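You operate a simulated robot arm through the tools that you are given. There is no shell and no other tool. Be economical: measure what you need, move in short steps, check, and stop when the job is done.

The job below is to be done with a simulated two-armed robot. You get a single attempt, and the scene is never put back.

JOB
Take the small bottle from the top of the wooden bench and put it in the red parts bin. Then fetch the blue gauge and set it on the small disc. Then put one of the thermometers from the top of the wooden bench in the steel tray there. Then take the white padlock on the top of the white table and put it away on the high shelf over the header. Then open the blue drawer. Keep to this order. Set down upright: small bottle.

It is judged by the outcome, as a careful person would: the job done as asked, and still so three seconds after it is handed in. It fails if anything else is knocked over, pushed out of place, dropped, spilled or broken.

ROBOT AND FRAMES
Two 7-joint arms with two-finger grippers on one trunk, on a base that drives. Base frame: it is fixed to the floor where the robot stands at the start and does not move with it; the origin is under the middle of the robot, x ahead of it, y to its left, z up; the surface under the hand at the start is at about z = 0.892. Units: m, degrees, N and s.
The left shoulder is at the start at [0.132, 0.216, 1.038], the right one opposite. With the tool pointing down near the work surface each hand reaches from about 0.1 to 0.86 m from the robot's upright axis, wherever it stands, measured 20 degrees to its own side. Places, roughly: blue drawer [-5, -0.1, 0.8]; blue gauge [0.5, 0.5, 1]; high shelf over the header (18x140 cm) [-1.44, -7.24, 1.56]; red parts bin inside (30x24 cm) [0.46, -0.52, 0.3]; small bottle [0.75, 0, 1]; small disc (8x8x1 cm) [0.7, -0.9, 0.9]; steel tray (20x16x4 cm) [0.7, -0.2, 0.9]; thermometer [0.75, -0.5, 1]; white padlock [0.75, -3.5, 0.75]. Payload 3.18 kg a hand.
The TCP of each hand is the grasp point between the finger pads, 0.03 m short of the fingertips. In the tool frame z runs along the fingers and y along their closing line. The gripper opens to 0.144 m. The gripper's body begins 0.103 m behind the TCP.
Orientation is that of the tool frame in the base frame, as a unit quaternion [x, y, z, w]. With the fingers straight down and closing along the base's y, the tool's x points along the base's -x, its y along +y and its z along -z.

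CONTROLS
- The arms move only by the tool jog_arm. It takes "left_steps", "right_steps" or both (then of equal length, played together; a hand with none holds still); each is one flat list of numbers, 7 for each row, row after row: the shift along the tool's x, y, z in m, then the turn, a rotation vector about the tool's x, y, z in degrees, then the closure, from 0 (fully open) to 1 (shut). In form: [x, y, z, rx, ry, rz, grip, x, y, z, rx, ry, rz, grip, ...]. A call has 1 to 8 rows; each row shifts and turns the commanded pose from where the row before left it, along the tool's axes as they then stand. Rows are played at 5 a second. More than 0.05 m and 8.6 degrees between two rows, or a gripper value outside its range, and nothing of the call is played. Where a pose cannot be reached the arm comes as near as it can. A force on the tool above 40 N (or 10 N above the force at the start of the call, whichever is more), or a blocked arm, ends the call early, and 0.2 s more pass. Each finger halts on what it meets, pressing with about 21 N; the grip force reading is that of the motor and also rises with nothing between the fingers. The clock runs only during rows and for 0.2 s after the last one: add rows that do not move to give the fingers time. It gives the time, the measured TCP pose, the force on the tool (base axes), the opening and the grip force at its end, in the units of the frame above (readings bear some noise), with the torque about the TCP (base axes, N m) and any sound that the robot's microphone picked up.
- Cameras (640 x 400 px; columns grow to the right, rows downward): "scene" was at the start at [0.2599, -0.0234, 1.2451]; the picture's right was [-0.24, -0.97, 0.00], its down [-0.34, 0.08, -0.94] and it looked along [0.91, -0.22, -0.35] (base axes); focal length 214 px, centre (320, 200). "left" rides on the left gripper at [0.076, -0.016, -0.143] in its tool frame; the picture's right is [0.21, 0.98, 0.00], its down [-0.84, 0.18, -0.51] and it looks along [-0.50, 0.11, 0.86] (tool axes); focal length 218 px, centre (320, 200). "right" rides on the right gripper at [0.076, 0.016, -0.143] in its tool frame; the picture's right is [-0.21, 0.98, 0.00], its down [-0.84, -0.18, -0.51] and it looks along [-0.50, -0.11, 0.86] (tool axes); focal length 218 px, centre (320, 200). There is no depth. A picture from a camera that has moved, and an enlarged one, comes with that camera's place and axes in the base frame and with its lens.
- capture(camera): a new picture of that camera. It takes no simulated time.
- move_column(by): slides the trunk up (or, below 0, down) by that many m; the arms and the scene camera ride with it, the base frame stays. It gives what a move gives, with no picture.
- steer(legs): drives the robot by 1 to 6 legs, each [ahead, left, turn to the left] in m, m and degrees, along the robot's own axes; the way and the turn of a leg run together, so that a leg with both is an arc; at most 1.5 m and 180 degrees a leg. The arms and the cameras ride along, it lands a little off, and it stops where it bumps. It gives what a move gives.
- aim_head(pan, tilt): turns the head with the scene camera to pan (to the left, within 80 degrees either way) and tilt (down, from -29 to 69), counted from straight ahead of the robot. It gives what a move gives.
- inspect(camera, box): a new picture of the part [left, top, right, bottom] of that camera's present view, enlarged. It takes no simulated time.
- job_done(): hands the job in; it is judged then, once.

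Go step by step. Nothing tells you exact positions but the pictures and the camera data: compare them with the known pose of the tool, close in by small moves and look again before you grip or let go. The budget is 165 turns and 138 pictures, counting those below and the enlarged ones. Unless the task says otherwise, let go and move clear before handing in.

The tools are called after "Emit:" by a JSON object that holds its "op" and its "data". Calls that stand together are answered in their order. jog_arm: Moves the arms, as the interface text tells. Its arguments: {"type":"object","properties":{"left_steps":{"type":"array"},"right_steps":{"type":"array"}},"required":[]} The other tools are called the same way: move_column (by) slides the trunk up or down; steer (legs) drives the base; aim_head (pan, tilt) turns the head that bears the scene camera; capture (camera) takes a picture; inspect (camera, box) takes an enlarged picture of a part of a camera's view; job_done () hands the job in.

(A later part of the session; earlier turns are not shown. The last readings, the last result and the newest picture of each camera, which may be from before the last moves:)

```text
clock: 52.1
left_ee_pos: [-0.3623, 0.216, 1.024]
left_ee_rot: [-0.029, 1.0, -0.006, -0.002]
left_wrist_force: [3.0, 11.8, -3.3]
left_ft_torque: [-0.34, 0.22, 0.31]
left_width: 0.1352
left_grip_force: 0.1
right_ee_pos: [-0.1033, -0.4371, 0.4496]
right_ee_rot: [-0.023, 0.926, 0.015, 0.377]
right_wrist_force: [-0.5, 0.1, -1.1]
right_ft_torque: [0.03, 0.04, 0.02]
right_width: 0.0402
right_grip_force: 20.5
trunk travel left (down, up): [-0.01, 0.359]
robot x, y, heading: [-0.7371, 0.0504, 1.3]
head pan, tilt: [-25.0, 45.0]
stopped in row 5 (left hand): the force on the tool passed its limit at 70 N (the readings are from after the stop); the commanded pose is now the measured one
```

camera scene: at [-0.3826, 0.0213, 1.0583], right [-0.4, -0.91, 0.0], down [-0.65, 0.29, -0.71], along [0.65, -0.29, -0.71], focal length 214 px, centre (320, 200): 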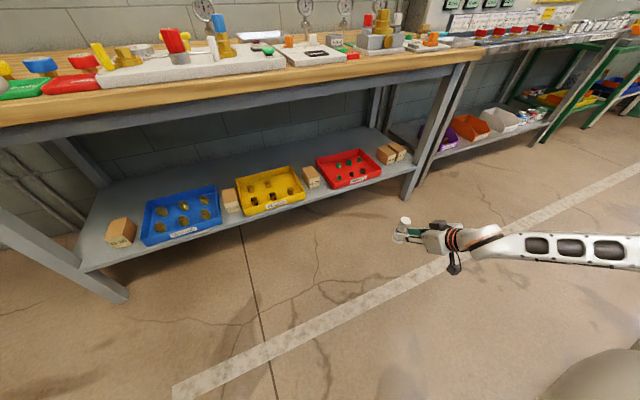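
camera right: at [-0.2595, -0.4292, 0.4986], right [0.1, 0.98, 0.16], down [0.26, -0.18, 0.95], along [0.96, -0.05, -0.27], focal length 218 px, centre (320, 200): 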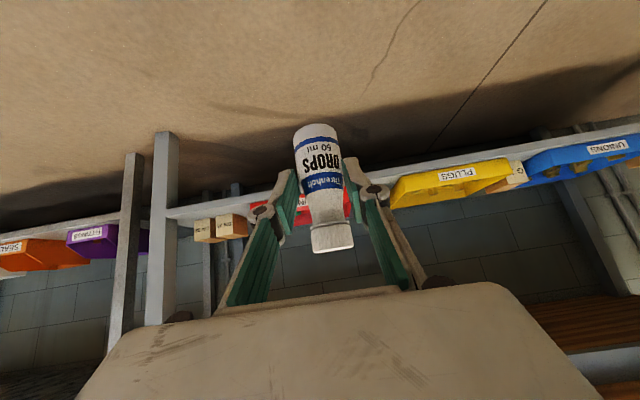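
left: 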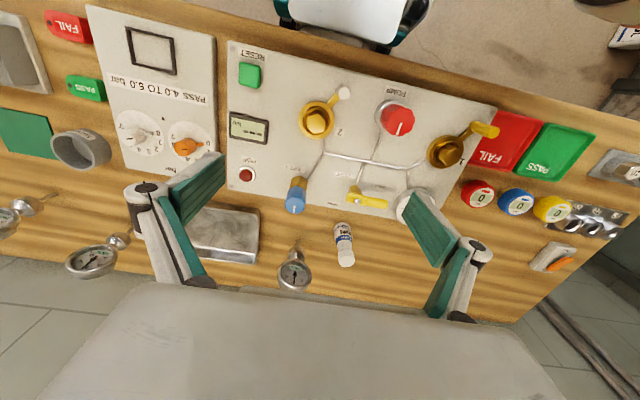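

The left hand touched my own body, so I shift it outward and then check the picture.

Emit:
{"op": "jog_arm", "data": {"left_steps": [0, 0.03, 0, 0, 0, 0, 0, 0, 0.03, 0, 0, 0, 0, 0, 0, 0.02, 0, 0, 0, 0, 0]}}

Emit:
{"op": "steer", "data": {"legs": [[0, 0, -1.2], [0.25, 0, 0]]}}

Emit:
{"op": "capture", "data": {"camera": "scene"}}

Emit:
{"op": "capture", "data": {"camera": "right"}}

```text
clock: 52.9
left_ee_pos: [-0.3689, 0.293, 1.0161]
left_ee_rot: [-0.027, 1.0, -0.008, -0.001]
left_wrist_force: [-0.5, -0.2, -0.2]
left_ft_torque: [-0.02, -0.02, 0.01]
left_width: 0.1442
left_grip_force: 0.0
left hand out of reach, approached as far as the arm can: row 3
right_ee_pos: [-0.1029, -0.4373, 0.45]
right_ee_rot: [-0.023, 0.925, 0.016, 0.378]
right_wrist_force: [0.2, 0.3, -0.7]
right_ft_torque: [0.01, 0.07, 0.02]
right_width: 0.04
right_grip_force: 21.3
trunk travel left (down, up): [-0.01, 0.359]
robot x, y, heading: [-0.74, 0.0471, 1.3]
head pan, tilt: [-25.0, 45.0]
```

```text
clock: 55.0
left_ee_pos: [-0.1174, 0.2846, 1.0155]
left_ee_rot: [-0.018, 1.0, -0.008, -0.001]
left_wrist_force: [0.5, -0.5, -0.1]
left_ft_torque: [-0.03, 0.03, 0.02]
left_width: 0.1439
left_grip_force: 0.1
right_ee_pos: [0.1326, -0.4492, 0.4501]
right_ee_rot: [-0.014, 0.926, 0.011, 0.377]
right_wrist_force: [1.0, -0.8, -0.4]
right_ft_torque: [0.0, 0.02, 0.01]
right_width: 0.0396
right_grip_force: 21.0
trunk travel left (down, up): [-0.01, 0.359]
robot x, y, heading: [-0.4932, 0.0489, -0.1]
head pan, tilt: [-25.0, 45.0]
```

```text
107 pictures are left
camera scene: at [-0.1374, 0.0146, 1.0581], right [-0.42, -0.91, 0.0], down [-0.64, 0.3, -0.71], along [0.64, -0.3, -0.71], focal length 214 px, centre (320, 200)
```

scene: 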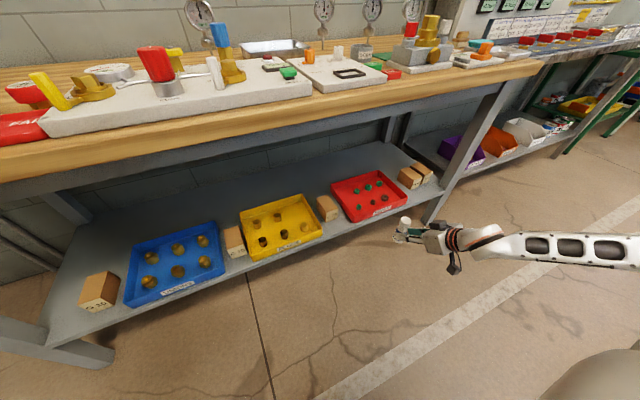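

```text
106 pictures are left
camera right: at [-0.0235, -0.4382, 0.4984], right [0.12, 0.98, 0.16], down [0.25, -0.18, 0.95], along [0.96, -0.07, -0.27], focal length 218 px, centre (320, 200)
```

right: 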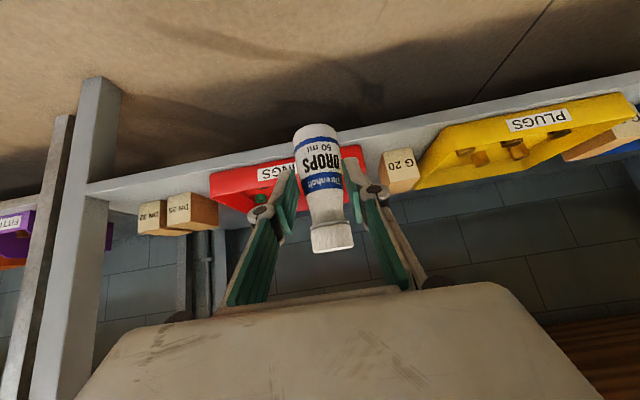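

I refine the bin's position from this closer view.

Emit:
{"op": "inspect", "data": {"camera": "scene", "box": [300, 155, 444, 245]}}

```text
4.44 times, centred on (372, 200) of scene
camera zoom: at [-0.1374, 0.0146, 1.0581], right [-0.42, -0.91, 0.0], down [-0.64, 0.3, -0.71], along [0.64, -0.3, -0.71], focal length 953 px, centre (89, 200)
```

zoom: 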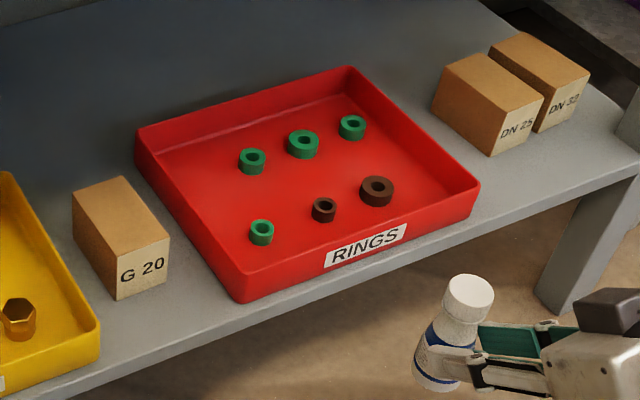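

I take the bin floor spot [0.485, -0.447] as clear of the rings, so the TCP goes to x≈0.473. I drive in most of the way.

Emit:
{"op": "steer", "data": {"legs": [[0.3, 0, 0]]}}

Emit:
{"op": "capture", "data": {"camera": "scene"}}

Emit:
{"op": "capture", "data": {"camera": "right"}}

```text
clock: 57.1
left_ee_pos: [0.179, 0.2846, 1.0165]
left_ee_rot: [-0.017, 1.0, -0.008, -0.001]
left_wrist_force: [-0.3, 0.1, 0.9]
left_ft_torque: [0.01, 0.02, -0.05]
left_width: 0.144
left_grip_force: 0.0
right_ee_pos: [0.4281, -0.4504, 0.4495]
right_ee_rot: [-0.014, 0.926, 0.012, 0.378]
right_wrist_force: [0.3, 0.5, -1.3]
right_ft_torque: [-0.02, 0.03, 0.02]
right_width: 0.0398
right_grip_force: 21.1
trunk travel left (down, up): [-0.01, 0.359]
robot x, y, heading: [-0.1983, 0.0476, 0.3]
head pan, tilt: [-25.0, 45.0]
```

```text
104 pictures are left
camera scene: at [0.1591, 0.0141, 1.0581], right [-0.42, -0.91, 0.0], down [-0.64, 0.3, -0.71], along [0.64, -0.3, -0.71], focal length 214 px, centre (320, 200)
```

scene: 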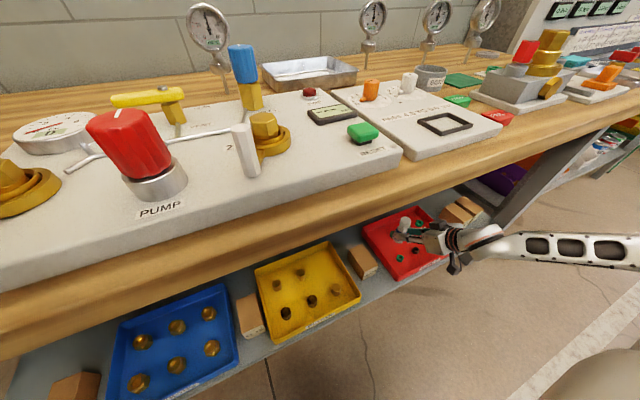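

```text
103 pictures are left
camera right: at [0.2721, -0.439, 0.4984], right [0.12, 0.98, 0.16], down [0.25, -0.18, 0.95], along [0.96, -0.07, -0.27], focal length 218 px, centre (320, 200)
```

right: 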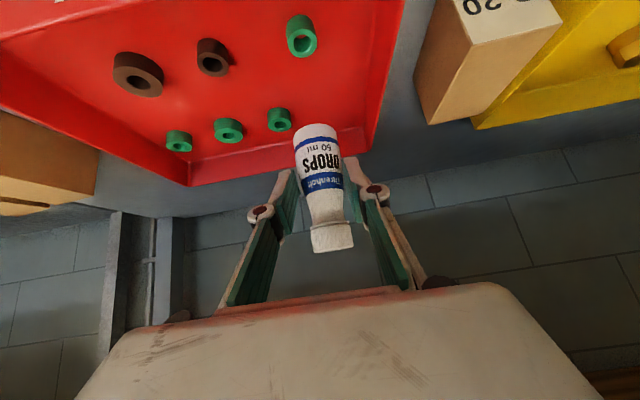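

The bin is well seen: the ring rows are at x≈0.42 and 0.524, and the bottle goes between them near y=-0.44. I move forward a bit and then down toward the floor.

Emit:
{"op": "jog_arm", "data": {"right_steps": [-0.016, 0.005, 0.016, 0, 0, 0, 0.9, -0.016, 0.005, 0.016, 0, 0, 0, 0.9, 0.02, 0, 0.02, 0, 0, 0, 0.9, 0.02, 0, 0.02, 0, 0, 0, 0.9, 0, 0, 0, 0, 0, 0, 0.9]}}

Emit:
{"op": "capture", "data": {"camera": "right"}}

Emit:
{"op": "inspect", "data": {"camera": "scene", "box": [340, 190, 484, 280]}}

```text
clock: 58.3
left_ee_pos: [0.1772, 0.2851, 1.0162]
left_ee_rot: [-0.017, 1.0, -0.008, 0.0]
left_wrist_force: [-0.1, 0.0, 0.7]
left_ft_torque: [-0.02, 0.0, 0.02]
left_width: 0.1439
left_grip_force: 0.1
right_ee_pos: [0.4734, -0.4389, 0.3916]
right_ee_rot: [-0.013, 0.926, 0.011, 0.378]
right_wrist_force: [0.4, -0.3, -0.4]
right_ft_torque: [0.01, 0.01, -0.01]
right_width: 0.0399
right_grip_force: 21.2
trunk travel left (down, up): [-0.01, 0.359]
robot x, y, heading: [-0.1978, 0.048, 0.3]
head pan, tilt: [-25.0, 45.0]
```

```text
102 pictures are left
camera right: at [0.3176, -0.4272, 0.4419], right [0.12, 0.98, 0.16], down [0.25, -0.18, 0.95], along [0.96, -0.07, -0.27], focal length 218 px, centre (320, 200)
```

right: 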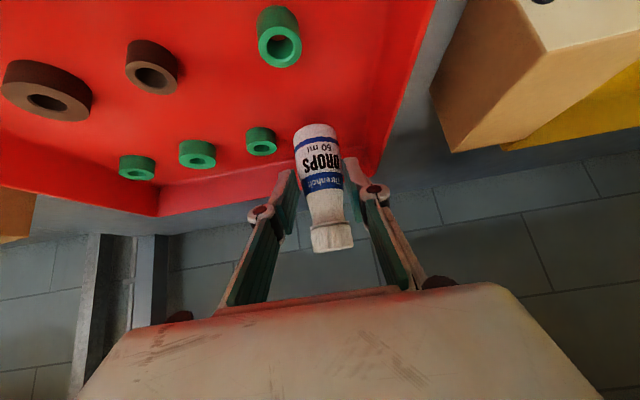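

```text
4.44 times, centred on (412, 235) of scene
camera zoom: at [0.1588, 0.0141, 1.0583], right [-0.42, -0.91, 0.0], down [-0.64, 0.3, -0.71], along [0.64, -0.3, -0.71], focal length 953 px, centre (-89, 44)
```

zoom: 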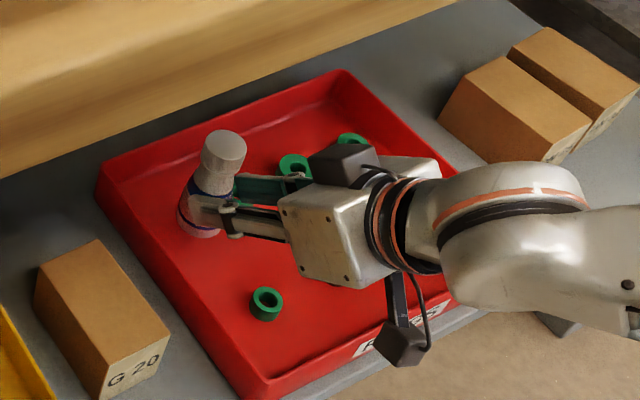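

The bottle is inside the bin, clear of the rings. I lower in small steps until contact.

Emit:
{"op": "jog_arm", "data": {"right_steps": [0.0055, 0, 0.0055, 0, 0, 0, 0.9, 0.0055, 0, 0.0055, 0, 0, 0, 0.9, 0.0035, 0, 0.0035, 0, 0, 0, 0.9, 0, 0, 0, 0, 0, 0, 0.9]}}

Emit:
{"op": "inspect", "data": {"camera": "scene", "box": [340, 190, 484, 280]}}

```text
clock: 59.3
left_ee_pos: [0.1773, 0.2849, 1.0171]
left_ee_rot: [-0.016, 1.0, -0.008, 0.0]
left_wrist_force: [0.3, -0.7, 0.6]
left_ft_torque: [-0.03, -0.04, 0.0]
left_width: 0.1439
left_grip_force: 0.0
right_ee_pos: [0.4751, -0.4372, 0.3729]
right_ee_rot: [-0.013, 0.925, 0.011, 0.379]
right_wrist_force: [-0.5, -0.2, 7.6]
right_ft_torque: [-0.06, -0.27, -0.03]
right_width: 0.0401
right_grip_force: 21.0
trunk travel left (down, up): [-0.01, 0.359]
robot x, y, heading: [-0.1992, 0.0508, -0.2]
head pan, tilt: [-25.0, 45.0]
```

```text
4.44 times, centred on (412, 235) of scene
camera zoom: at [0.1581, 0.0145, 1.0587], right [-0.42, -0.91, 0.0], down [-0.64, 0.3, -0.71], along [0.64, -0.3, -0.71], focal length 953 px, centre (-89, 44)
```

zoom: 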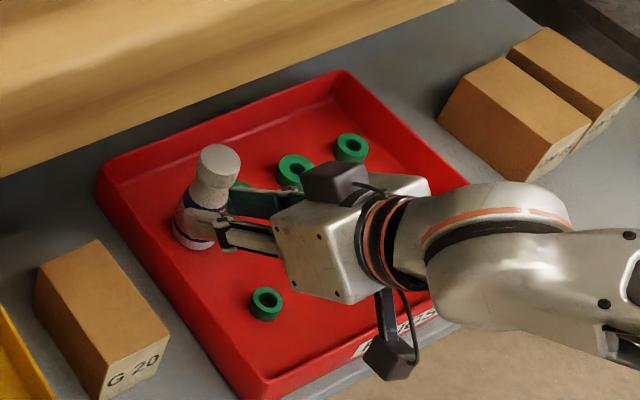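

Contact at 7.6 N: the bottle stands on the bin floor. I open only slightly, so as not to touch the wall, and withdraw along the tool axis.

Emit:
{"op": "jog_arm", "data": {"right_steps": [0, 0, 0, 0, 0, 0, 0.68, 0, 0, 0, 0, 0, 0, 0.62, 0, 0, 0, 0, 0, 0, 0.62, 0, 0, -0.02, 0, 0, 0, 0.62, 0, 0, -0.04, 0, 0, 0, 0.62, 0, 0, -0.04, 0, 0, 0, 0.62]}}

Emit:
{"op": "capture", "data": {"camera": "right"}}

Emit:
{"op": "inspect", "data": {"camera": "scene", "box": [340, 190, 484, 280]}}

```text
clock: 60.7
left_ee_pos: [0.1789, 0.2852, 1.0173]
left_ee_rot: [-0.017, 1.0, -0.008, 0.001]
left_wrist_force: [-0.1, -0.4, -0.2]
left_ft_torque: [-0.01, 0.03, 0.02]
left_width: 0.144
left_grip_force: 0.0
right_ee_pos: [0.4011, -0.4408, 0.4448]
right_ee_rot: [-0.014, 0.925, 0.012, 0.378]
right_wrist_force: [1.1, 0.5, -0.4]
right_ft_torque: [-0.01, 0.02, 0.01]
right_width: 0.0546
right_grip_force: 0.0
trunk travel left (down, up): [-0.01, 0.359]
robot x, y, heading: [-0.1962, 0.0507, 0.0]
head pan, tilt: [-25.0, 45.0]
```

```text
99 pictures are left
camera right: at [0.2453, -0.4293, 0.4944], right [0.12, 0.98, 0.16], down [0.25, -0.18, 0.95], along [0.96, -0.07, -0.27], focal length 218 px, centre (320, 200)
```

right: 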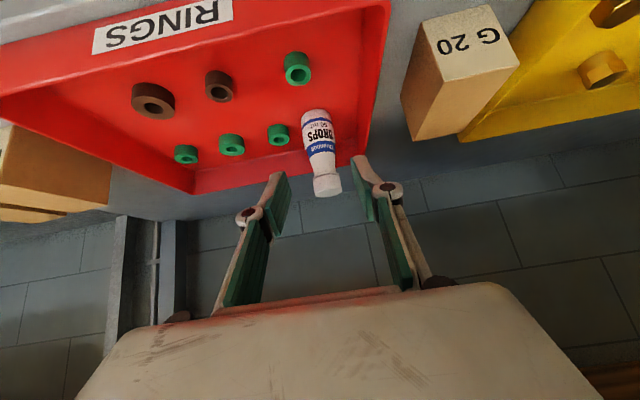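

```text
4.44 times, centred on (412, 235) of scene
camera zoom: at [0.1585, 0.0142, 1.0584], right [-0.42, -0.91, 0.0], down [-0.64, 0.3, -0.71], along [0.64, -0.3, -0.71], focal length 953 px, centre (-89, 44)
```

zoom: 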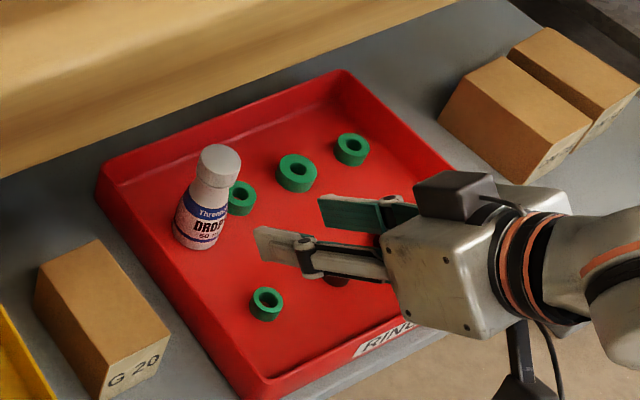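

The bottle stands upright in the bin. I back out, then raise the trunk and bring the right hand back to vertical.

Emit:
{"op": "steer", "data": {"legs": [[-0.55, 0, 0]]}}

Emit:
{"op": "jog_arm", "data": {"right_steps": [-0.035, 0, -0.035, 0, 0, 0, 0, -0.035, 0, -0.035, 0, 0, 0, 0, -0.035, 0, -0.035, 0, 0, 0, 0, -0.035, 0, -0.035, 0, 0, 0, 0, -0.035, 0, -0.035, 0, 0, 0, 0, -0.035, 0, -0.035, 0, 0, 0, 0, -0.035, 0, -0.035, 0, 0, 0, 0]}}

Emit:
{"op": "move_column", "data": {"by": 0.15}}

Emit:
{"op": "jog_arm", "data": {"right_steps": [0, 0, -0.03, 0, 7.5, 0, 0, 0, 0, -0.03, 0, 7.5, 0, 0, 0, 0, -0.03, 0, 7.5, 0, 0, 0, 0, -0.03, 0, 7.5, 0, 0, 0, 0, -0.03, 0, 7.5, 0, 0, 0, 0, -0.03, 0, 7.5, 0, 0]}}

```text
clock: 63.8
left_ee_pos: [-0.3759, 0.2859, 1.0168]
left_ee_rot: [-0.02, 1.0, -0.008, -0.001]
left_wrist_force: [0.4, 0.1, 0.0]
left_ft_torque: [0.02, -0.03, -0.02]
left_width: 0.144
left_grip_force: 0.0
right_ee_pos: [-0.1463, -0.4388, 0.4458]
right_ee_rot: [-0.016, 0.926, 0.012, 0.377]
right_wrist_force: [-0.4, 0.0, 0.3]
right_ft_torque: [0.01, -0.01, -0.01]
right_width: 0.0548
right_grip_force: 0.1
trunk travel left (down, up): [-0.01, 0.359]
robot x, y, heading: [-0.7495, 0.0513, 0.2]
head pan, tilt: [-25.0, 45.0]
```

```text
clock: 65.4
left_ee_pos: [-0.3751, 0.2855, 1.0173]
left_ee_rot: [-0.02, 1.0, -0.008, 0.0]
left_wrist_force: [-0.6, 0.6, 0.8]
left_ft_torque: [0.02, -0.02, 0.01]
left_width: 0.1442
left_grip_force: 0.1
right_ee_pos: [-0.1408, -0.444, 0.7899]
right_ee_rot: [-0.016, 0.926, 0.013, 0.377]
right_wrist_force: [-0.6, 0.0, 0.4]
right_ft_torque: [-0.01, 0.01, 0.0]
right_width: 0.144
right_grip_force: 0.0
trunk travel left (down, up): [-0.01, 0.359]
robot x, y, heading: [-0.749, 0.0468, 0.4]
head pan, tilt: [-25.0, 45.0]
```

```text
clock: 67.2
left_ee_pos: [-0.3738, 0.2852, 1.166]
left_ee_rot: [-0.02, 1.0, -0.008, -0.002]
left_wrist_force: [0.3, -0.2, 0.0]
left_ft_torque: [0.01, 0.04, -0.01]
left_width: 0.144
left_grip_force: 0.0
right_ee_pos: [-0.1434, -0.4433, 0.9396]
right_ee_rot: [-0.017, 0.926, 0.013, 0.377]
right_wrist_force: [0.2, -0.4, -0.5]
right_ft_torque: [-0.01, 0.02, 0.01]
right_width: 0.144
right_grip_force: 0.1
trunk travel left (down, up): [-0.16, 0.209]
robot x, y, heading: [-0.747, 0.0469, 0.3]
head pan, tilt: [-25.0, 45.0]
```

```text
clock: 68.6
left_ee_pos: [-0.3739, 0.2835, 1.1651]
left_ee_rot: [-0.021, 1.0, -0.007, -0.001]
left_wrist_force: [0.0, -0.1, -0.1]
left_ft_torque: [0.06, 0.04, 0.0]
left_width: 0.1438
left_grip_force: 0.0
right_ee_pos: [-0.2196, -0.448, 1.0882]
right_ee_rot: [-0.019, 1.0, 0.007, 0.015]
right_wrist_force: [0.4, -0.2, -0.8]
right_ft_torque: [0.08, -0.02, 0.0]
right_width: 0.1442
right_grip_force: 0.0
right hand out of reach, approached as far as the arm can: row 6
trunk travel left (down, up): [-0.16, 0.209]
robot x, y, heading: [-0.7496, 0.0506, 0.4]
head pan, tilt: [-25.0, 45.0]
```

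Next is the blue gauge at about [0.484, 0.415]. I extend the left hand forward and drive the robot so that it hovers there.

Emit:
{"op": "jog_arm", "data": {"left_steps": [-0.045, 0, 0, 0, 0, 0, 0, -0.045, 0, 0, 0, 0, 0, 0, -0.045, 0, 0, 0, 0, 0, 0, -0.045, 0, 0, 0, 0, 0, 0], "right_steps": [0, 0, -0.02, 0, 0, 0, 0, 0, 0, -0.02, 0, 0, 0, 0, 0, 0, -0.02, 0, 0, 0, 0, 0, 0, 0, 0, 0, 0, 0]}}

Emit:
{"op": "steer", "data": {"legs": [[0, 0.13, -0.4], [0.62, 0, 0]]}}

Emit:
{"op": "aim_head", "data": {"pan": -45, "tilt": 25}}

Emit:
{"op": "capture", "data": {"camera": "left"}}

Emit:
{"op": "capture", "data": {"camera": "scene"}}

```text
clock: 69.6
left_ee_pos: [-0.2369, 0.2906, 1.1662]
left_ee_rot: [-0.02, 1.0, -0.009, 0.0]
left_wrist_force: [-1.0, -0.2, 0.4]
left_ft_torque: [-0.04, 0.02, 0.04]
left_width: 0.1441
left_grip_force: 0.1
left hand out of reach, approached as far as the arm can: row 4
right_ee_pos: [-0.2197, -0.4452, 1.0906]
right_ee_rot: [-0.019, 1.0, 0.005, 0.016]
right_wrist_force: [-0.3, 0.0, -0.1]
right_ft_torque: [-0.01, 0.0, -0.01]
right_width: 0.1439
right_grip_force: 0.1
right hand out of reach, approached as far as the arm can: row 1, 2, 3
trunk travel left (down, up): [-0.16, 0.209]
robot x, y, heading: [-0.7489, 0.045, 0.3]
head pan, tilt: [-25.0, 45.0]
```

```text
clock: 74.4
left_ee_pos: [0.3624, 0.425, 1.1649]
left_ee_rot: [-0.02, 1.0, -0.007, -0.001]
left_wrist_force: [-0.4, 0.5, 0.9]
left_ft_torque: [0.03, -0.01, 0.01]
left_width: 0.1438
left_grip_force: 0.0
right_ee_pos: [0.382, -0.3125, 1.0896]
right_ee_rot: [-0.02, 1.0, 0.006, 0.017]
right_wrist_force: [-0.6, 0.2, -1.2]
right_ft_torque: [0.01, 0.02, 0.03]
right_width: 0.144
right_grip_force: 0.1
trunk travel left (down, up): [-0.16, 0.209]
robot x, y, heading: [-0.1471, 0.1802, 0.6]
head pan, tilt: [-25.0, 45.0]
```

```text
clock: 75.2
left_ee_pos: [0.363, 0.4251, 1.167]
left_ee_rot: [-0.021, 1.0, -0.008, 0.0]
left_wrist_force: [1.0, -0.3, 0.2]
left_ft_torque: [-0.03, 0.02, 0.0]
left_width: 0.1438
left_grip_force: 0.0
right_ee_pos: [0.383, -0.3124, 1.0905]
right_ee_rot: [-0.02, 1.0, 0.004, 0.017]
right_wrist_force: [-0.5, 0.5, 0.3]
right_ft_torque: [0.01, 0.0, 0.01]
right_width: 0.1439
right_grip_force: 0.1
trunk travel left (down, up): [-0.16, 0.209]
robot x, y, heading: [-0.1462, 0.1791, 0.7]
head pan, tilt: [-45.0, 25.0]
```

```text
97 pictures are left
camera left: at [0.287, 0.4071, 1.3098], right [-0.25, 0.97, -0.02], down [0.83, 0.22, 0.5], along [0.49, 0.11, -0.86], focal length 218 px, centre (320, 200)
```

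left: 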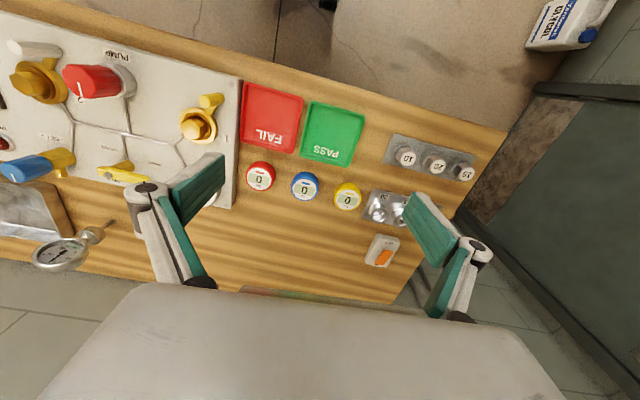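

```text
96 pictures are left
camera scene: at [0.05, 0.1166, 1.2792], right [-0.7, -0.71, 0.0], down [-0.3, 0.3, -0.91], along [0.65, -0.64, -0.42], focal length 214 px, centre (320, 200)
```

scene: 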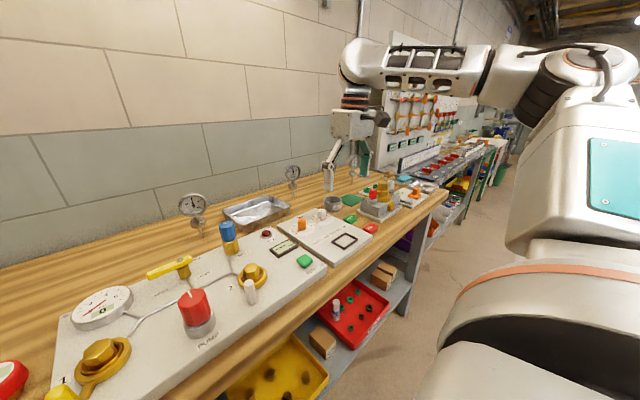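

The blue gauge is at about [0.481, 0.419], with neighbours ±0.086 m in y. I'll use a 45° yaw so that the fingers pass between them and the trays.

Emit:
{"op": "steer", "data": {"legs": [[0.118, -0.004, -0.6]]}}

Emit:
{"op": "jog_arm", "data": {"left_steps": [0, 0, 0, 0, 0, 7.5, 0, 0, 0, 0, 0, 0, 7.5, 0, 0, 0, 0, 0, 0, 7.5, 0, 0, 0, 0, 0, 0, 7.5, 0.2, 0, 0, 0, 0, 0, 7.5, 0.35, 0, 0, 0, 0, 0, 7.5, 0.35]}}

Emit:
{"op": "aim_head", "data": {"pan": 50, "tilt": 40}}

Emit:
{"op": "capture", "data": {"camera": "left"}}

Emit:
{"op": "capture", "data": {"camera": "scene"}}

```text
clock: 76.5
left_ee_pos: [0.4828, 0.4173, 1.1661]
left_ee_rot: [-0.018, 1.0, -0.009, 0.0]
left_wrist_force: [0.3, 0.7, -0.2]
left_ft_torque: [-0.04, 0.01, 0.0]
left_width: 0.1439
left_grip_force: 0.0
right_ee_pos: [0.4982, -0.3202, 1.0889]
right_ee_rot: [-0.016, 1.0, 0.005, 0.017]
right_wrist_force: [0.6, 0.1, -0.3]
right_ft_torque: [0.03, 0.01, 0.01]
right_width: 0.1439
right_grip_force: 0.0
trunk travel left (down, up): [-0.16, 0.209]
robot x, y, heading: [-0.0287, 0.1792, 0.0]
head pan, tilt: [-45.0, 25.0]
```

```text
clock: 77.8
left_ee_pos: [0.3992, 0.425, 1.1052]
left_ee_rot: [0.164, 0.986, -0.006, 0.039]
left_wrist_force: [0.3, 0.0, 0.1]
left_ft_torque: [-0.01, -0.01, 0.02]
left_width: 0.0932
left_grip_force: 0.1
left hand out of reach, approached as far as the arm can: row 1, 2, 3, 4, 5, 6
right_ee_pos: [0.4985, -0.32, 1.0908]
right_ee_rot: [-0.016, 1.0, 0.007, 0.017]
right_wrist_force: [-0.7, -0.5, -0.1]
right_ft_torque: [0.02, -0.05, 0.0]
right_width: 0.1441
right_grip_force: 0.0
trunk travel left (down, up): [-0.16, 0.209]
robot x, y, heading: [-0.0309, 0.177, -0.1]
head pan, tilt: [-45.0, 25.0]
```

```text
clock: 79.6
left_ee_pos: [0.4006, 0.4256, 1.1061]
left_ee_rot: [0.163, 0.986, -0.006, 0.038]
left_wrist_force: [-0.1, -0.9, -0.7]
left_ft_torque: [0.0, 0.0, -0.01]
left_width: 0.0936
left_grip_force: 0.2
right_ee_pos: [0.4984, -0.3195, 1.0903]
right_ee_rot: [-0.016, 1.0, 0.006, 0.016]
right_wrist_force: [0.3, -0.6, 0.4]
right_ft_torque: [-0.01, -0.04, 0.0]
right_width: 0.1439
right_grip_force: 0.0
trunk travel left (down, up): [-0.16, 0.209]
robot x, y, heading: [-0.0291, 0.1759, 0.0]
head pan, tilt: [50.0, 40.0]
```

```text
95 pictures are left
camera left: at [0.3123, 0.4371, 1.2424], right [0.12, 0.99, -0.02], down [0.82, -0.09, 0.57], along [0.56, -0.08, -0.82], focal length 218 px, centre (320, 200)
```

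left: 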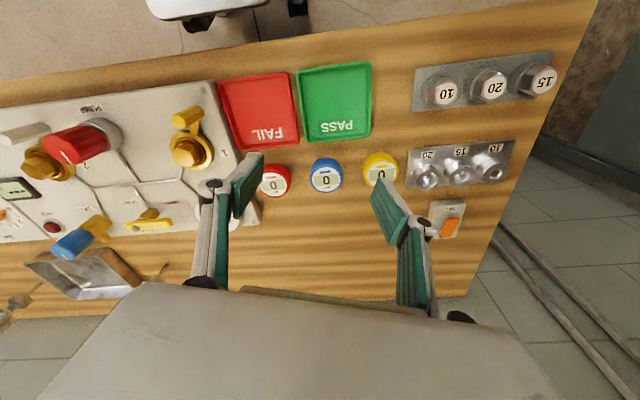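

```text
94 pictures are left
camera scene: at [0.1568, 0.2418, 1.256], right [0.77, -0.64, 0.0], down [-0.41, -0.49, -0.77], along [0.49, 0.59, -0.64], focal length 214 px, centre (320, 200)
```

scene: 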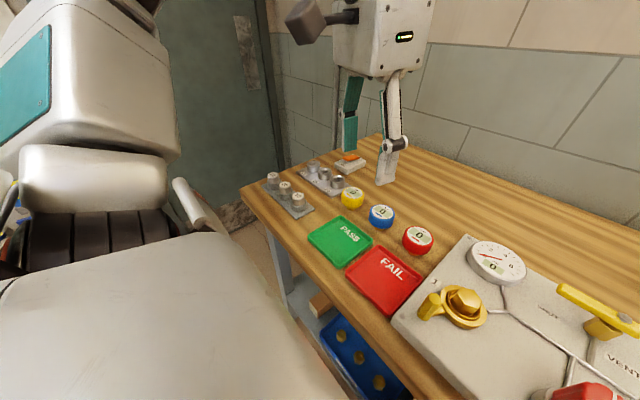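

The yaw is limited, so I return to roughly zero yaw and close along y with a narrow opening (7 cm), which still clears the neighbours by about 1 cm.

Emit:
{"op": "jog_arm", "data": {"left_steps": [0, 0, 0.02, 0, 2.2, -6.5, 0.48, 0, 0, 0.02, 0, 2.2, -6.5, 0.48, -0.02, 0, 0.02, 0, 0, -6, 0.48, -0.03, 0, 0.02, 0, 0, 0, 0.48, -0.03, 0, 0.02, 0, 0, 0, 0.48, 0, 0, 0, 0, 0, 0, 0.48]}}

Emit:
{"op": "capture", "data": {"camera": "left"}}

Emit:
{"op": "inspect", "data": {"camera": "scene", "box": [290, 120, 450, 280]}}

```text
clock: 81.0
left_ee_pos: [0.4793, 0.422, 1.0056]
left_ee_rot: [0.008, 1.0, -0.002, -0.006]
left_wrist_force: [-1.3, -0.3, 0.4]
left_ft_torque: [-0.03, -0.03, 0.01]
left_width: 0.0746
left_grip_force: 0.1
right_ee_pos: [0.4975, -0.3184, 1.091]
right_ee_rot: [-0.017, 1.0, 0.005, 0.017]
right_wrist_force: [-0.3, 0.0, -0.4]
right_ft_torque: [-0.01, 0.02, -0.01]
right_width: 0.1442
right_grip_force: 0.0
trunk travel left (down, up): [-0.16, 0.209]
robot x, y, heading: [-0.0296, 0.179, -0.3]
head pan, tilt: [50.0, 40.0]
```

```text
93 pictures are left
camera left: at [0.4051, 0.4077, 1.1496], right [-0.19, 0.98, 0.0], down [0.85, 0.17, 0.49], along [0.48, 0.09, -0.87], focal length 218 px, centre (320, 200)
```

left: 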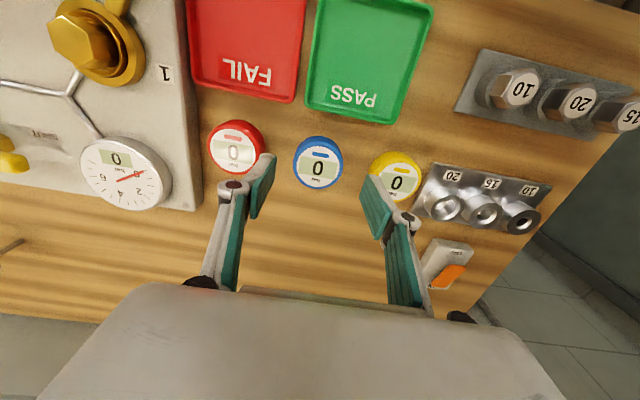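

```text
2.50 times, centred on (370, 200) of scene
camera zoom: at [0.156, 0.2418, 1.2563], right [0.77, -0.64, 0.0], down [-0.41, -0.49, -0.77], along [0.49, 0.59, -0.64], focal length 536 px, centre (195, 200)
```

zoom: 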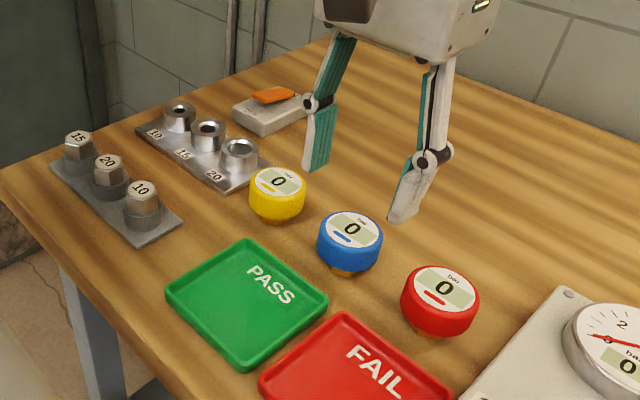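

The blue gauge is at [0.483, 0.420], with its top at about 0.935. The hand is centred, so I descend to z≈0.928.

Emit:
{"op": "jog_arm", "data": {"left_steps": [-0.004, -0.002, 0.03, 0, 0, 0, 0.48, 0, 0, 0.025, 0, 0, 0, 0.48, 0, 0, 0, 0, 0, 0, 0.48]}}

Emit:
{"op": "capture", "data": {"camera": "left"}}

Emit:
{"op": "inspect", "data": {"camera": "scene", "box": [290, 120, 450, 280]}}

```text
clock: 81.8
left_ee_pos: [0.4829, 0.4211, 0.9492]
left_ee_rot: [0.008, 1.0, -0.003, -0.008]
left_wrist_force: [0.1, -0.5, 0.0]
left_ft_torque: [0.03, -0.04, 0.01]
left_width: 0.0749
left_grip_force: 0.1
right_ee_pos: [0.4979, -0.3183, 1.0901]
right_ee_rot: [-0.016, 1.0, 0.005, 0.017]
right_wrist_force: [0.0, 0.2, -0.8]
right_ft_torque: [0.0, 0.02, 0.0]
right_width: 0.1439
right_grip_force: 0.1
trunk travel left (down, up): [-0.16, 0.209]
robot x, y, heading: [-0.0283, 0.1774, 0.0]
head pan, tilt: [50.0, 40.0]
```

```text
91 pictures are left
camera left: at [0.4089, 0.4047, 1.0942], right [-0.19, 0.98, 0.0], down [0.85, 0.17, 0.49], along [0.48, 0.09, -0.87], focal length 218 px, centre (320, 200)
```

left: 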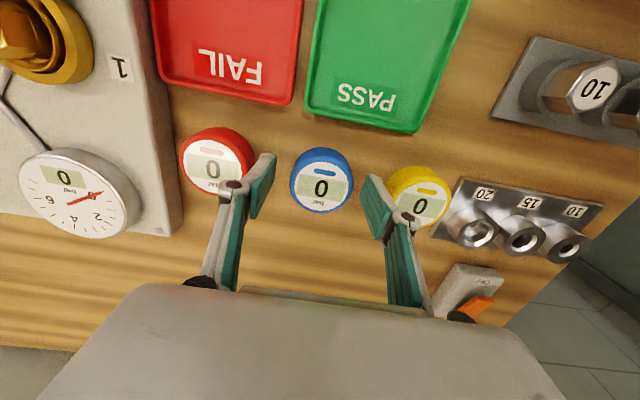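

```text
2.50 times, centred on (370, 200) of scene
camera zoom: at [0.1565, 0.2418, 1.2561], right [0.77, -0.64, 0.0], down [-0.41, -0.49, -0.77], along [0.49, 0.59, -0.64], focal length 536 px, centre (195, 200)
```

zoom: 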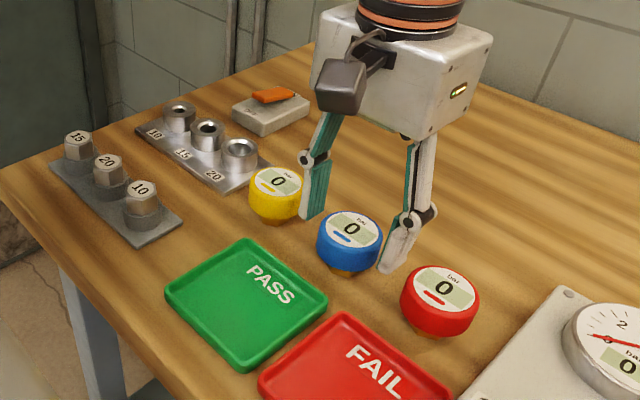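

Aligned. I make the final descent and close.

Emit:
{"op": "jog_arm", "data": {"left_steps": [0.001, -0.001, 0.0215, 0, 0, 0, 0.48, 0, 0, 0, 0, 0, 0, 0.55, 0, 0, 0, 0, 0, 0, 0.7, 0, 0, 0, 0, 0, 0, 0.8, 0, 0, 0, 0, 0, 0, 0.8]}}

Emit:
{"op": "capture", "data": {"camera": "left"}}

```text
clock: 83.0
left_ee_pos: [0.483, 0.4175, 0.9272]
left_ee_rot: [0.008, 1.0, -0.002, -0.008]
left_wrist_force: [0.2, 0.5, -0.3]
left_ft_torque: [-0.02, 0.0, 0.0]
left_width: 0.055
left_grip_force: 21.1
right_ee_pos: [0.4978, -0.3189, 1.0891]
right_ee_rot: [-0.016, 1.0, 0.006, 0.017]
right_wrist_force: [-0.4, 0.1, -0.4]
right_ft_torque: [0.0, 0.0, 0.0]
right_width: 0.1437
right_grip_force: 0.0
trunk travel left (down, up): [-0.16, 0.209]
robot x, y, heading: [-0.0314, 0.178, -0.1]
head pan, tilt: [50.0, 40.0]
```

```text
89 pictures are left
camera left: at [0.4083, 0.4035, 1.0719], right [-0.19, 0.98, 0.0], down [0.85, 0.17, 0.49], along [0.48, 0.09, -0.87], focal length 218 px, centre (320, 200)
```

left: 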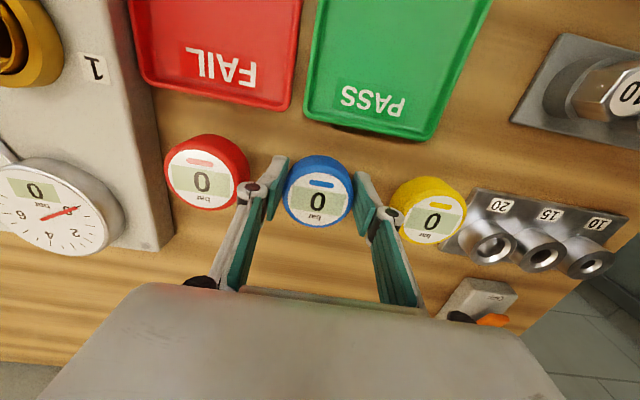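

The blue gauge is held at 5.5 cm. I lift it, back off and drive to the right end of the bench to see the small disc.

Emit:
{"op": "jog_arm", "data": {"left_steps": [0, 0, -0.04, 0, 0, 0, 0.8, 0, 0, -0.04, 0, 0, 0, 0.8, 0, 0, -0.03, 0, 0, 0, 0.8]}}

Emit:
{"op": "move_column", "data": {"by": 0.12}}

Emit:
{"op": "steer", "data": {"legs": [[-0.4, 0, 0], [0, -1.2, 0]]}}

Emit:
{"op": "aim_head", "data": {"pan": 0, "tilt": 30}}

Emit:
{"op": "capture", "data": {"camera": "scene"}}

Emit:
{"op": "capture", "data": {"camera": "left"}}

```text
clock: 83.8
left_ee_pos: [0.4856, 0.4175, 1.0377]
left_ee_rot: [0.009, 1.0, -0.003, -0.009]
left_wrist_force: [0.2, 0.6, -0.1]
left_ft_torque: [0.02, -0.01, 0.02]
left_width: 0.0287
left_grip_force: 0.1
right_ee_pos: [0.4979, -0.3199, 1.0905]
right_ee_rot: [-0.017, 1.0, 0.006, 0.016]
right_wrist_force: [0.1, 0.2, 0.4]
right_ft_torque: [-0.04, -0.04, 0.01]
right_width: 0.1442
right_grip_force: 0.0
trunk travel left (down, up): [-0.16, 0.209]
robot x, y, heading: [-0.0326, 0.1783, -0.0]
head pan, tilt: [50.0, 40.0]
```

```text
clock: 85.3
left_ee_pos: [0.4843, 0.4179, 1.156]
left_ee_rot: [0.007, 1.0, -0.004, -0.009]
left_wrist_force: [0.6, 0.0, -0.2]
left_ft_torque: [0.02, 0.02, -0.02]
left_width: 0.0287
left_grip_force: 0.1
right_ee_pos: [0.5001, -0.3196, 1.2095]
right_ee_rot: [-0.016, 1.0, 0.005, 0.017]
right_wrist_force: [0.7, 0.6, -1.6]
right_ft_torque: [0.03, 0.01, 0.01]
right_width: 0.1439
right_grip_force: 0.1
trunk travel left (down, up): [-0.28, 0.089]
robot x, y, heading: [-0.0312, 0.1793, 0.1]
head pan, tilt: [50.0, 40.0]
```

```text
clock: 97.9
left_ee_pos: [0.0914, -0.751, 1.1578]
left_ee_rot: [0.004, 1.0, -0.003, -0.008]
left_wrist_force: [0.4, -0.6, 0.5]
left_ft_torque: [0.0, -0.02, 0.0]
left_width: 0.0288
left_grip_force: 0.0
right_ee_pos: [0.111, -1.4885, 1.2088]
right_ee_rot: [-0.021, 1.0, 0.006, 0.017]
right_wrist_force: [-0.2, 0.1, 0.0]
right_ft_torque: [-0.01, 0.01, -0.02]
right_width: 0.144
right_grip_force: 0.2
trunk travel left (down, up): [-0.28, 0.089]
robot x, y, heading: [-0.4195, -0.9967, 0.2]
head pan, tilt: [50.0, 40.0]
```

```text
clock: 99.1
left_ee_pos: [0.0922, -0.7512, 1.1571]
left_ee_rot: [0.003, 1.0, -0.003, -0.007]
left_wrist_force: [-0.5, 0.6, 0.2]
left_ft_torque: [0.01, -0.02, -0.01]
left_width: 0.0285
left_grip_force: 0.1
right_ee_pos: [0.1104, -1.4898, 1.2094]
right_ee_rot: [-0.021, 1.0, 0.004, 0.016]
right_wrist_force: [0.9, 0.4, -1.0]
right_ft_torque: [-0.05, -0.02, 0.0]
right_width: 0.1438
right_grip_force: 0.0
trunk travel left (down, up): [-0.28, 0.089]
robot x, y, heading: [-0.4216, -0.9943, 0.3]
head pan, tilt: [0.0, 30.0]
```

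```text
88 pictures are left
camera scene: at [-0.2817, -0.9955, 1.3979], right [0.01, -1.0, 0.0], down [-0.5, 0.0, -0.87], along [0.87, 0.01, -0.5], focal length 214 px, centre (320, 200)
```

scene: 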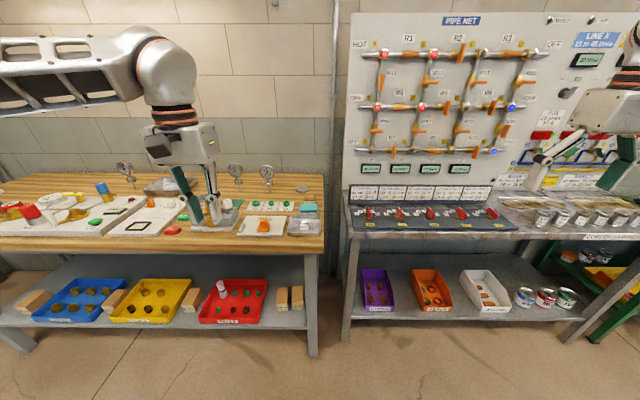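

```text
87 pictures are left
camera left: at [0.0175, -0.7671, 1.3019], right [-0.2, 0.98, 0.0], down [0.85, 0.18, 0.49], along [0.48, 0.1, -0.87], focal length 218 px, centre (320, 200)
```

left: 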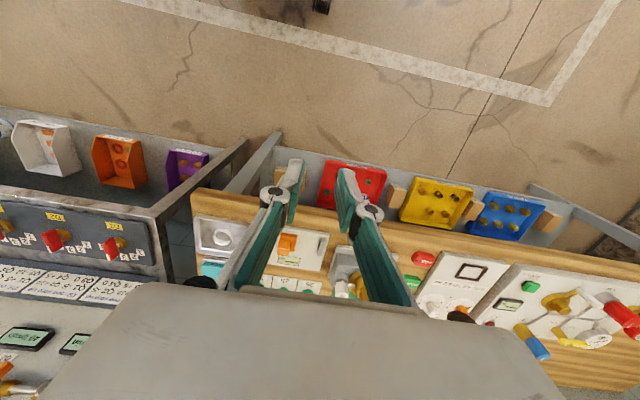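

The left fingers are empty, so the gauge slipped out during the lift. While I'm here I look at the disc, and then I return to check the gauge.

Emit:
{"op": "inspect", "data": {"camera": "scene", "box": [100, 150, 340, 250]}}

Emit:
{"op": "steer", "data": {"legs": [[0, 1.18, -0.3]]}}

Emit:
{"op": "aim_head", "data": {"pan": 15, "tilt": 30}}

Emit:
{"op": "capture", "data": {"camera": "scene"}}

```text
2.67 times, centred on (220, 200) of scene
camera zoom: at [-0.2817, -0.9955, 1.3979], right [0.01, -1.0, 0.0], down [-0.5, 0.0, -0.87], along [0.87, 0.01, -0.5], focal length 572 px, centre (587, 200)
```

zoom: 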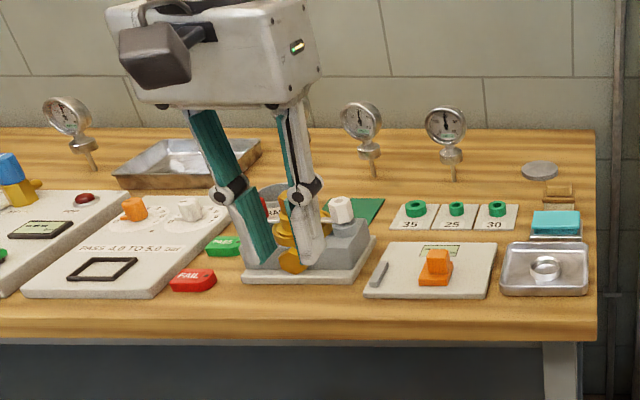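

```text
clock: 109.7
left_ee_pos: [0.1074, 0.4119, 1.1567]
left_ee_rot: [0.019, 1.0, -0.002, -0.008]
left_wrist_force: [-0.2, 0.4, 0.9]
left_ft_torque: [0.02, 0.01, 0.0]
left_width: 0.0287
left_grip_force: 0.0
right_ee_pos: [0.1042, -0.3257, 1.2104]
right_ee_rot: [-0.006, 1.0, 0.005, 0.016]
right_wrist_force: [-0.6, -0.4, -0.2]
right_ft_torque: [0.01, 0.02, -0.01]
right_width: 0.1439
right_grip_force: 0.0
trunk travel left (down, up): [-0.28, 0.089]
robot x, y, heading: [-0.4127, 0.1819, -1.1]
head pan, tilt: [0.0, 30.0]
```

```text
clock: 110.4
left_ee_pos: [0.1085, 0.4114, 1.1554]
left_ee_rot: [0.019, 1.0, -0.002, -0.009]
left_wrist_force: [-0.3, -0.6, 0.2]
left_ft_torque: [0.02, 0.01, 0.02]
left_width: 0.0288
left_grip_force: 0.2
right_ee_pos: [0.1044, -0.325, 1.2097]
right_ee_rot: [-0.006, 1.0, 0.005, 0.017]
right_wrist_force: [-0.7, 0.0, -0.4]
right_ft_torque: [0.03, 0.05, -0.01]
right_width: 0.144
right_grip_force: 0.0
trunk travel left (down, up): [-0.28, 0.089]
robot x, y, heading: [-0.4112, 0.1866, -1.3]
head pan, tilt: [15.0, 30.0]
```

```text
85 pictures are left
camera scene: at [-0.2757, 0.2028, 1.398], right [0.24, -0.97, 0.0], down [-0.49, -0.12, -0.87], along [0.84, 0.2, -0.5], focal length 214 px, centre (320, 200)
```

scene: 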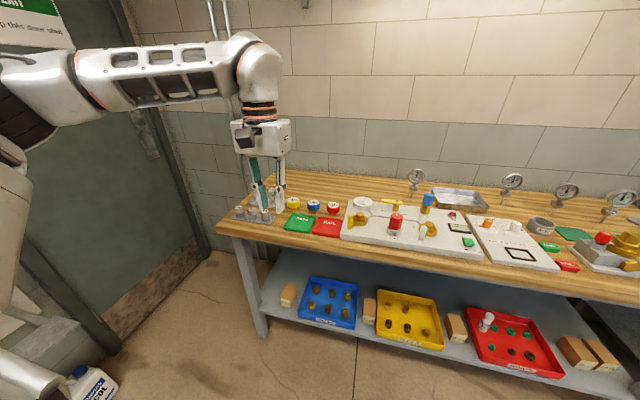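

The disc is at about [0.697, -0.895]. Now I check the gauges.

Emit:
{"op": "inspect", "data": {"camera": "scene", "box": [260, 180, 360, 242]}}

```text
6.40 times, centred on (310, 211) of scene
camera zoom: at [-0.2757, 0.2028, 1.398], right [0.24, -0.97, 0.0], down [-0.49, -0.12, -0.87], along [0.84, 0.2, -0.5], focal length 1373 px, centre (384, 130)
```

zoom: 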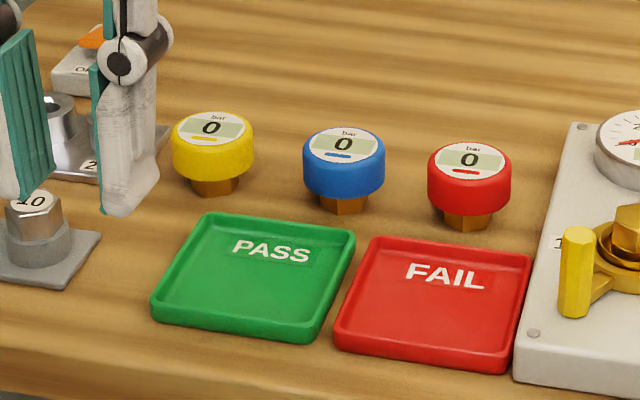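

The gauge is still standing in its place, undisturbed. I'll try again with a full-close command and a slow, checked lift.

Emit:
{"op": "steer", "data": {"legs": [[0.378, -0.004, 1.3]]}}

Emit:
{"op": "move_column", "data": {"by": -0.12}}

Emit:
{"op": "jog_arm", "data": {"left_steps": [0, 0, 0, 0, 0, 0, 0.48, 0, 0, 0, 0, 0, 0, 0.48]}}

Emit:
{"op": "capture", "data": {"camera": "left"}}

```text
clock: 112.8
left_ee_pos: [0.476, 0.4128, 1.1556]
left_ee_rot: [0.009, 1.0, -0.002, -0.008]
left_wrist_force: [0.2, -0.5, -0.4]
left_ft_torque: [0.0, -0.01, -0.02]
left_width: 0.0288
left_grip_force: 0.1
right_ee_pos: [0.4854, -0.3255, 1.2091]
right_ee_rot: [-0.015, 1.0, 0.005, 0.017]
right_wrist_force: [0.5, 0.3, -0.3]
right_ft_torque: [0.03, 0.04, -0.02]
right_width: 0.144
right_grip_force: 0.1
trunk travel left (down, up): [-0.28, 0.089]
robot x, y, heading: [-0.0445, 0.1745, -0.2]
head pan, tilt: [15.0, 30.0]
```

```text
clock: 114.3
left_ee_pos: [0.4739, 0.4114, 1.0391]
left_ee_rot: [0.01, 1.0, -0.004, -0.006]
left_wrist_force: [-0.4, 0.2, -0.3]
left_ft_torque: [-0.01, -0.03, 0.0]
left_width: 0.0289
left_grip_force: 0.1
right_ee_pos: [0.4844, -0.3263, 1.0907]
right_ee_rot: [-0.014, 1.0, 0.005, 0.019]
right_wrist_force: [-0.5, 0.3, 0.6]
right_ft_torque: [0.02, -0.06, -0.01]
right_width: 0.1439
right_grip_force: 0.1
trunk travel left (down, up): [-0.16, 0.209]
robot x, y, heading: [-0.039, 0.1774, -0.2]
head pan, tilt: [15.0, 30.0]
```

```text
clock: 114.9
left_ee_pos: [0.4746, 0.4118, 1.0375]
left_ee_rot: [0.01, 1.0, -0.003, -0.008]
left_wrist_force: [-0.3, 0.3, 0.4]
left_ft_torque: [0.01, -0.01, 0.0]
left_width: 0.0748
left_grip_force: 0.0
right_ee_pos: [0.484, -0.3244, 1.0897]
right_ee_rot: [-0.015, 1.0, 0.005, 0.017]
right_wrist_force: [0.7, -0.7, 0.2]
right_ft_torque: [0.02, 0.0, -0.03]
right_width: 0.1441
right_grip_force: 0.0
trunk travel left (down, up): [-0.16, 0.209]
robot x, y, heading: [-0.0403, 0.1712, -0.3]
head pan, tilt: [15.0, 30.0]
```

```text
83 pictures are left
camera left: at [0.4002, 0.3978, 1.1821], right [-0.19, 0.98, 0.0], down [0.85, 0.17, 0.49], along [0.48, 0.09, -0.87], focal length 218 px, centre (320, 200)
```

left: 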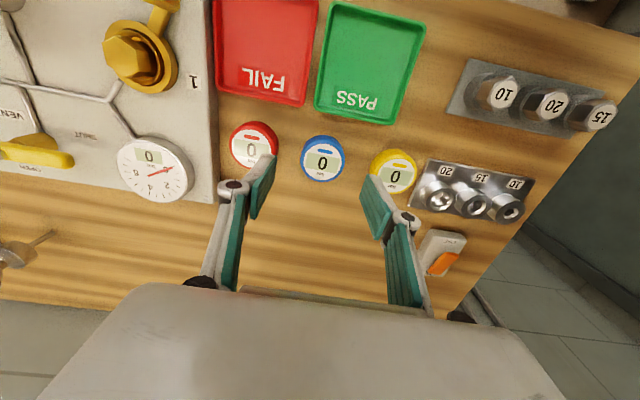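

The gauge is at about [0.483, 0.414]. I descend, close fully and then test a tiny lift.

Emit:
{"op": "jog_arm", "data": {"left_steps": [-0.004, 0.001, 0.04, 0, 0, 0, 0.48, -0.004, 0.001, 0.04, 0, 0, 0, 0.48, 0, 0, 0.02, 0, 0, 0, 0.48, 0, 0, 0.0125, 0, 0, 0, 0.48, 0, 0, 0, 0, 0, 0, 0.6, 0, 0, 0, 0, 0, 0, 1, 0, 0, 0, 0, 0, 0, 1, 0, 0, 0, 0, 0, 0, 1]}}

Emit:
{"op": "inspect", "data": {"camera": "left", "box": [220, 100, 420, 225]}}

Emit:
{"op": "jog_arm", "data": {"left_steps": [0, 0, -0.004, 0, 0, 0, 1, 0, 0, -0.004, 0, 0, 0, 1, 0, 0, -0.004, 0, 0, 0, 1, 0, 0, 0, 0, 0, 0, 1]}}

Emit:
{"op": "inspect", "data": {"camera": "left", "box": [220, 100, 420, 225]}}

```text
clock: 116.7
left_ee_pos: [0.4825, 0.4115, 0.9238]
left_ee_rot: [0.01, 1.0, -0.003, -0.008]
left_wrist_force: [0.1, -0.8, 0.2]
left_ft_torque: [0.01, 0.0, -0.02]
left_width: 0.0546
left_grip_force: 21.5
right_ee_pos: [0.4852, -0.3256, 1.0906]
right_ee_rot: [-0.015, 1.0, 0.005, 0.017]
right_wrist_force: [-0.7, 0.5, -0.3]
right_ft_torque: [0.03, 0.01, 0.0]
right_width: 0.1442
right_grip_force: 0.1
trunk travel left (down, up): [-0.16, 0.209]
robot x, y, heading: [-0.0402, 0.1719, -0.1]
head pan, tilt: [15.0, 30.0]
```

```text
3.20 times, centred on (320, 162) of left
camera zoom: at [0.4072, 0.398, 1.0691], right [-0.19, 0.98, 0.0], down [0.85, 0.17, 0.49], along [0.48, 0.09, -0.87], focal length 698 px, centre (320, 320)
```

zoom: 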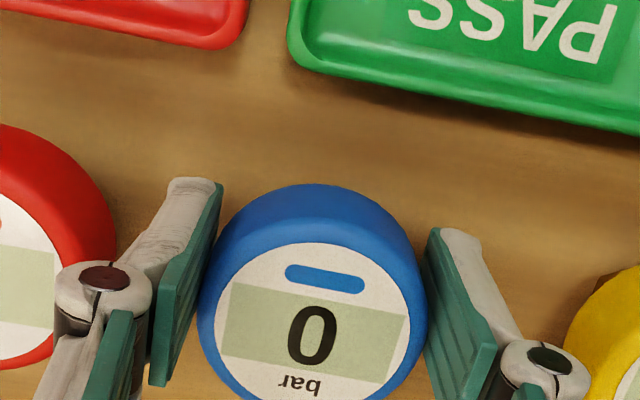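

```text
clock: 117.7
left_ee_pos: [0.4823, 0.4139, 0.9361]
left_ee_rot: [0.01, 1.0, -0.004, -0.008]
left_wrist_force: [-0.4, 0.6, -1.9]
left_ft_torque: [-0.02, 0.04, 0.01]
left_width: 0.0551
left_grip_force: 21.1
right_ee_pos: [0.4845, -0.3245, 1.0897]
right_ee_rot: [-0.015, 1.0, 0.005, 0.017]
right_wrist_force: [1.2, 0.1, -0.5]
right_ft_torque: [0.01, -0.01, -0.01]
right_width: 0.1441
right_grip_force: 0.0
trunk travel left (down, up): [-0.16, 0.209]
robot x, y, heading: [-0.0419, 0.1729, 0.1]
head pan, tilt: [15.0, 30.0]
```

```text
3.20 times, centred on (320, 162) of left
camera zoom: at [0.4072, 0.3991, 1.0809], right [-0.19, 0.98, 0.0], down [0.85, 0.17, 0.49], along [0.48, 0.09, -0.87], focal length 698 px, centre (320, 320)
```

zoom: 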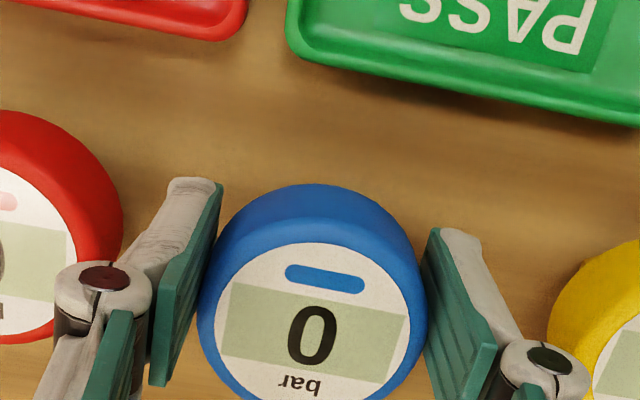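

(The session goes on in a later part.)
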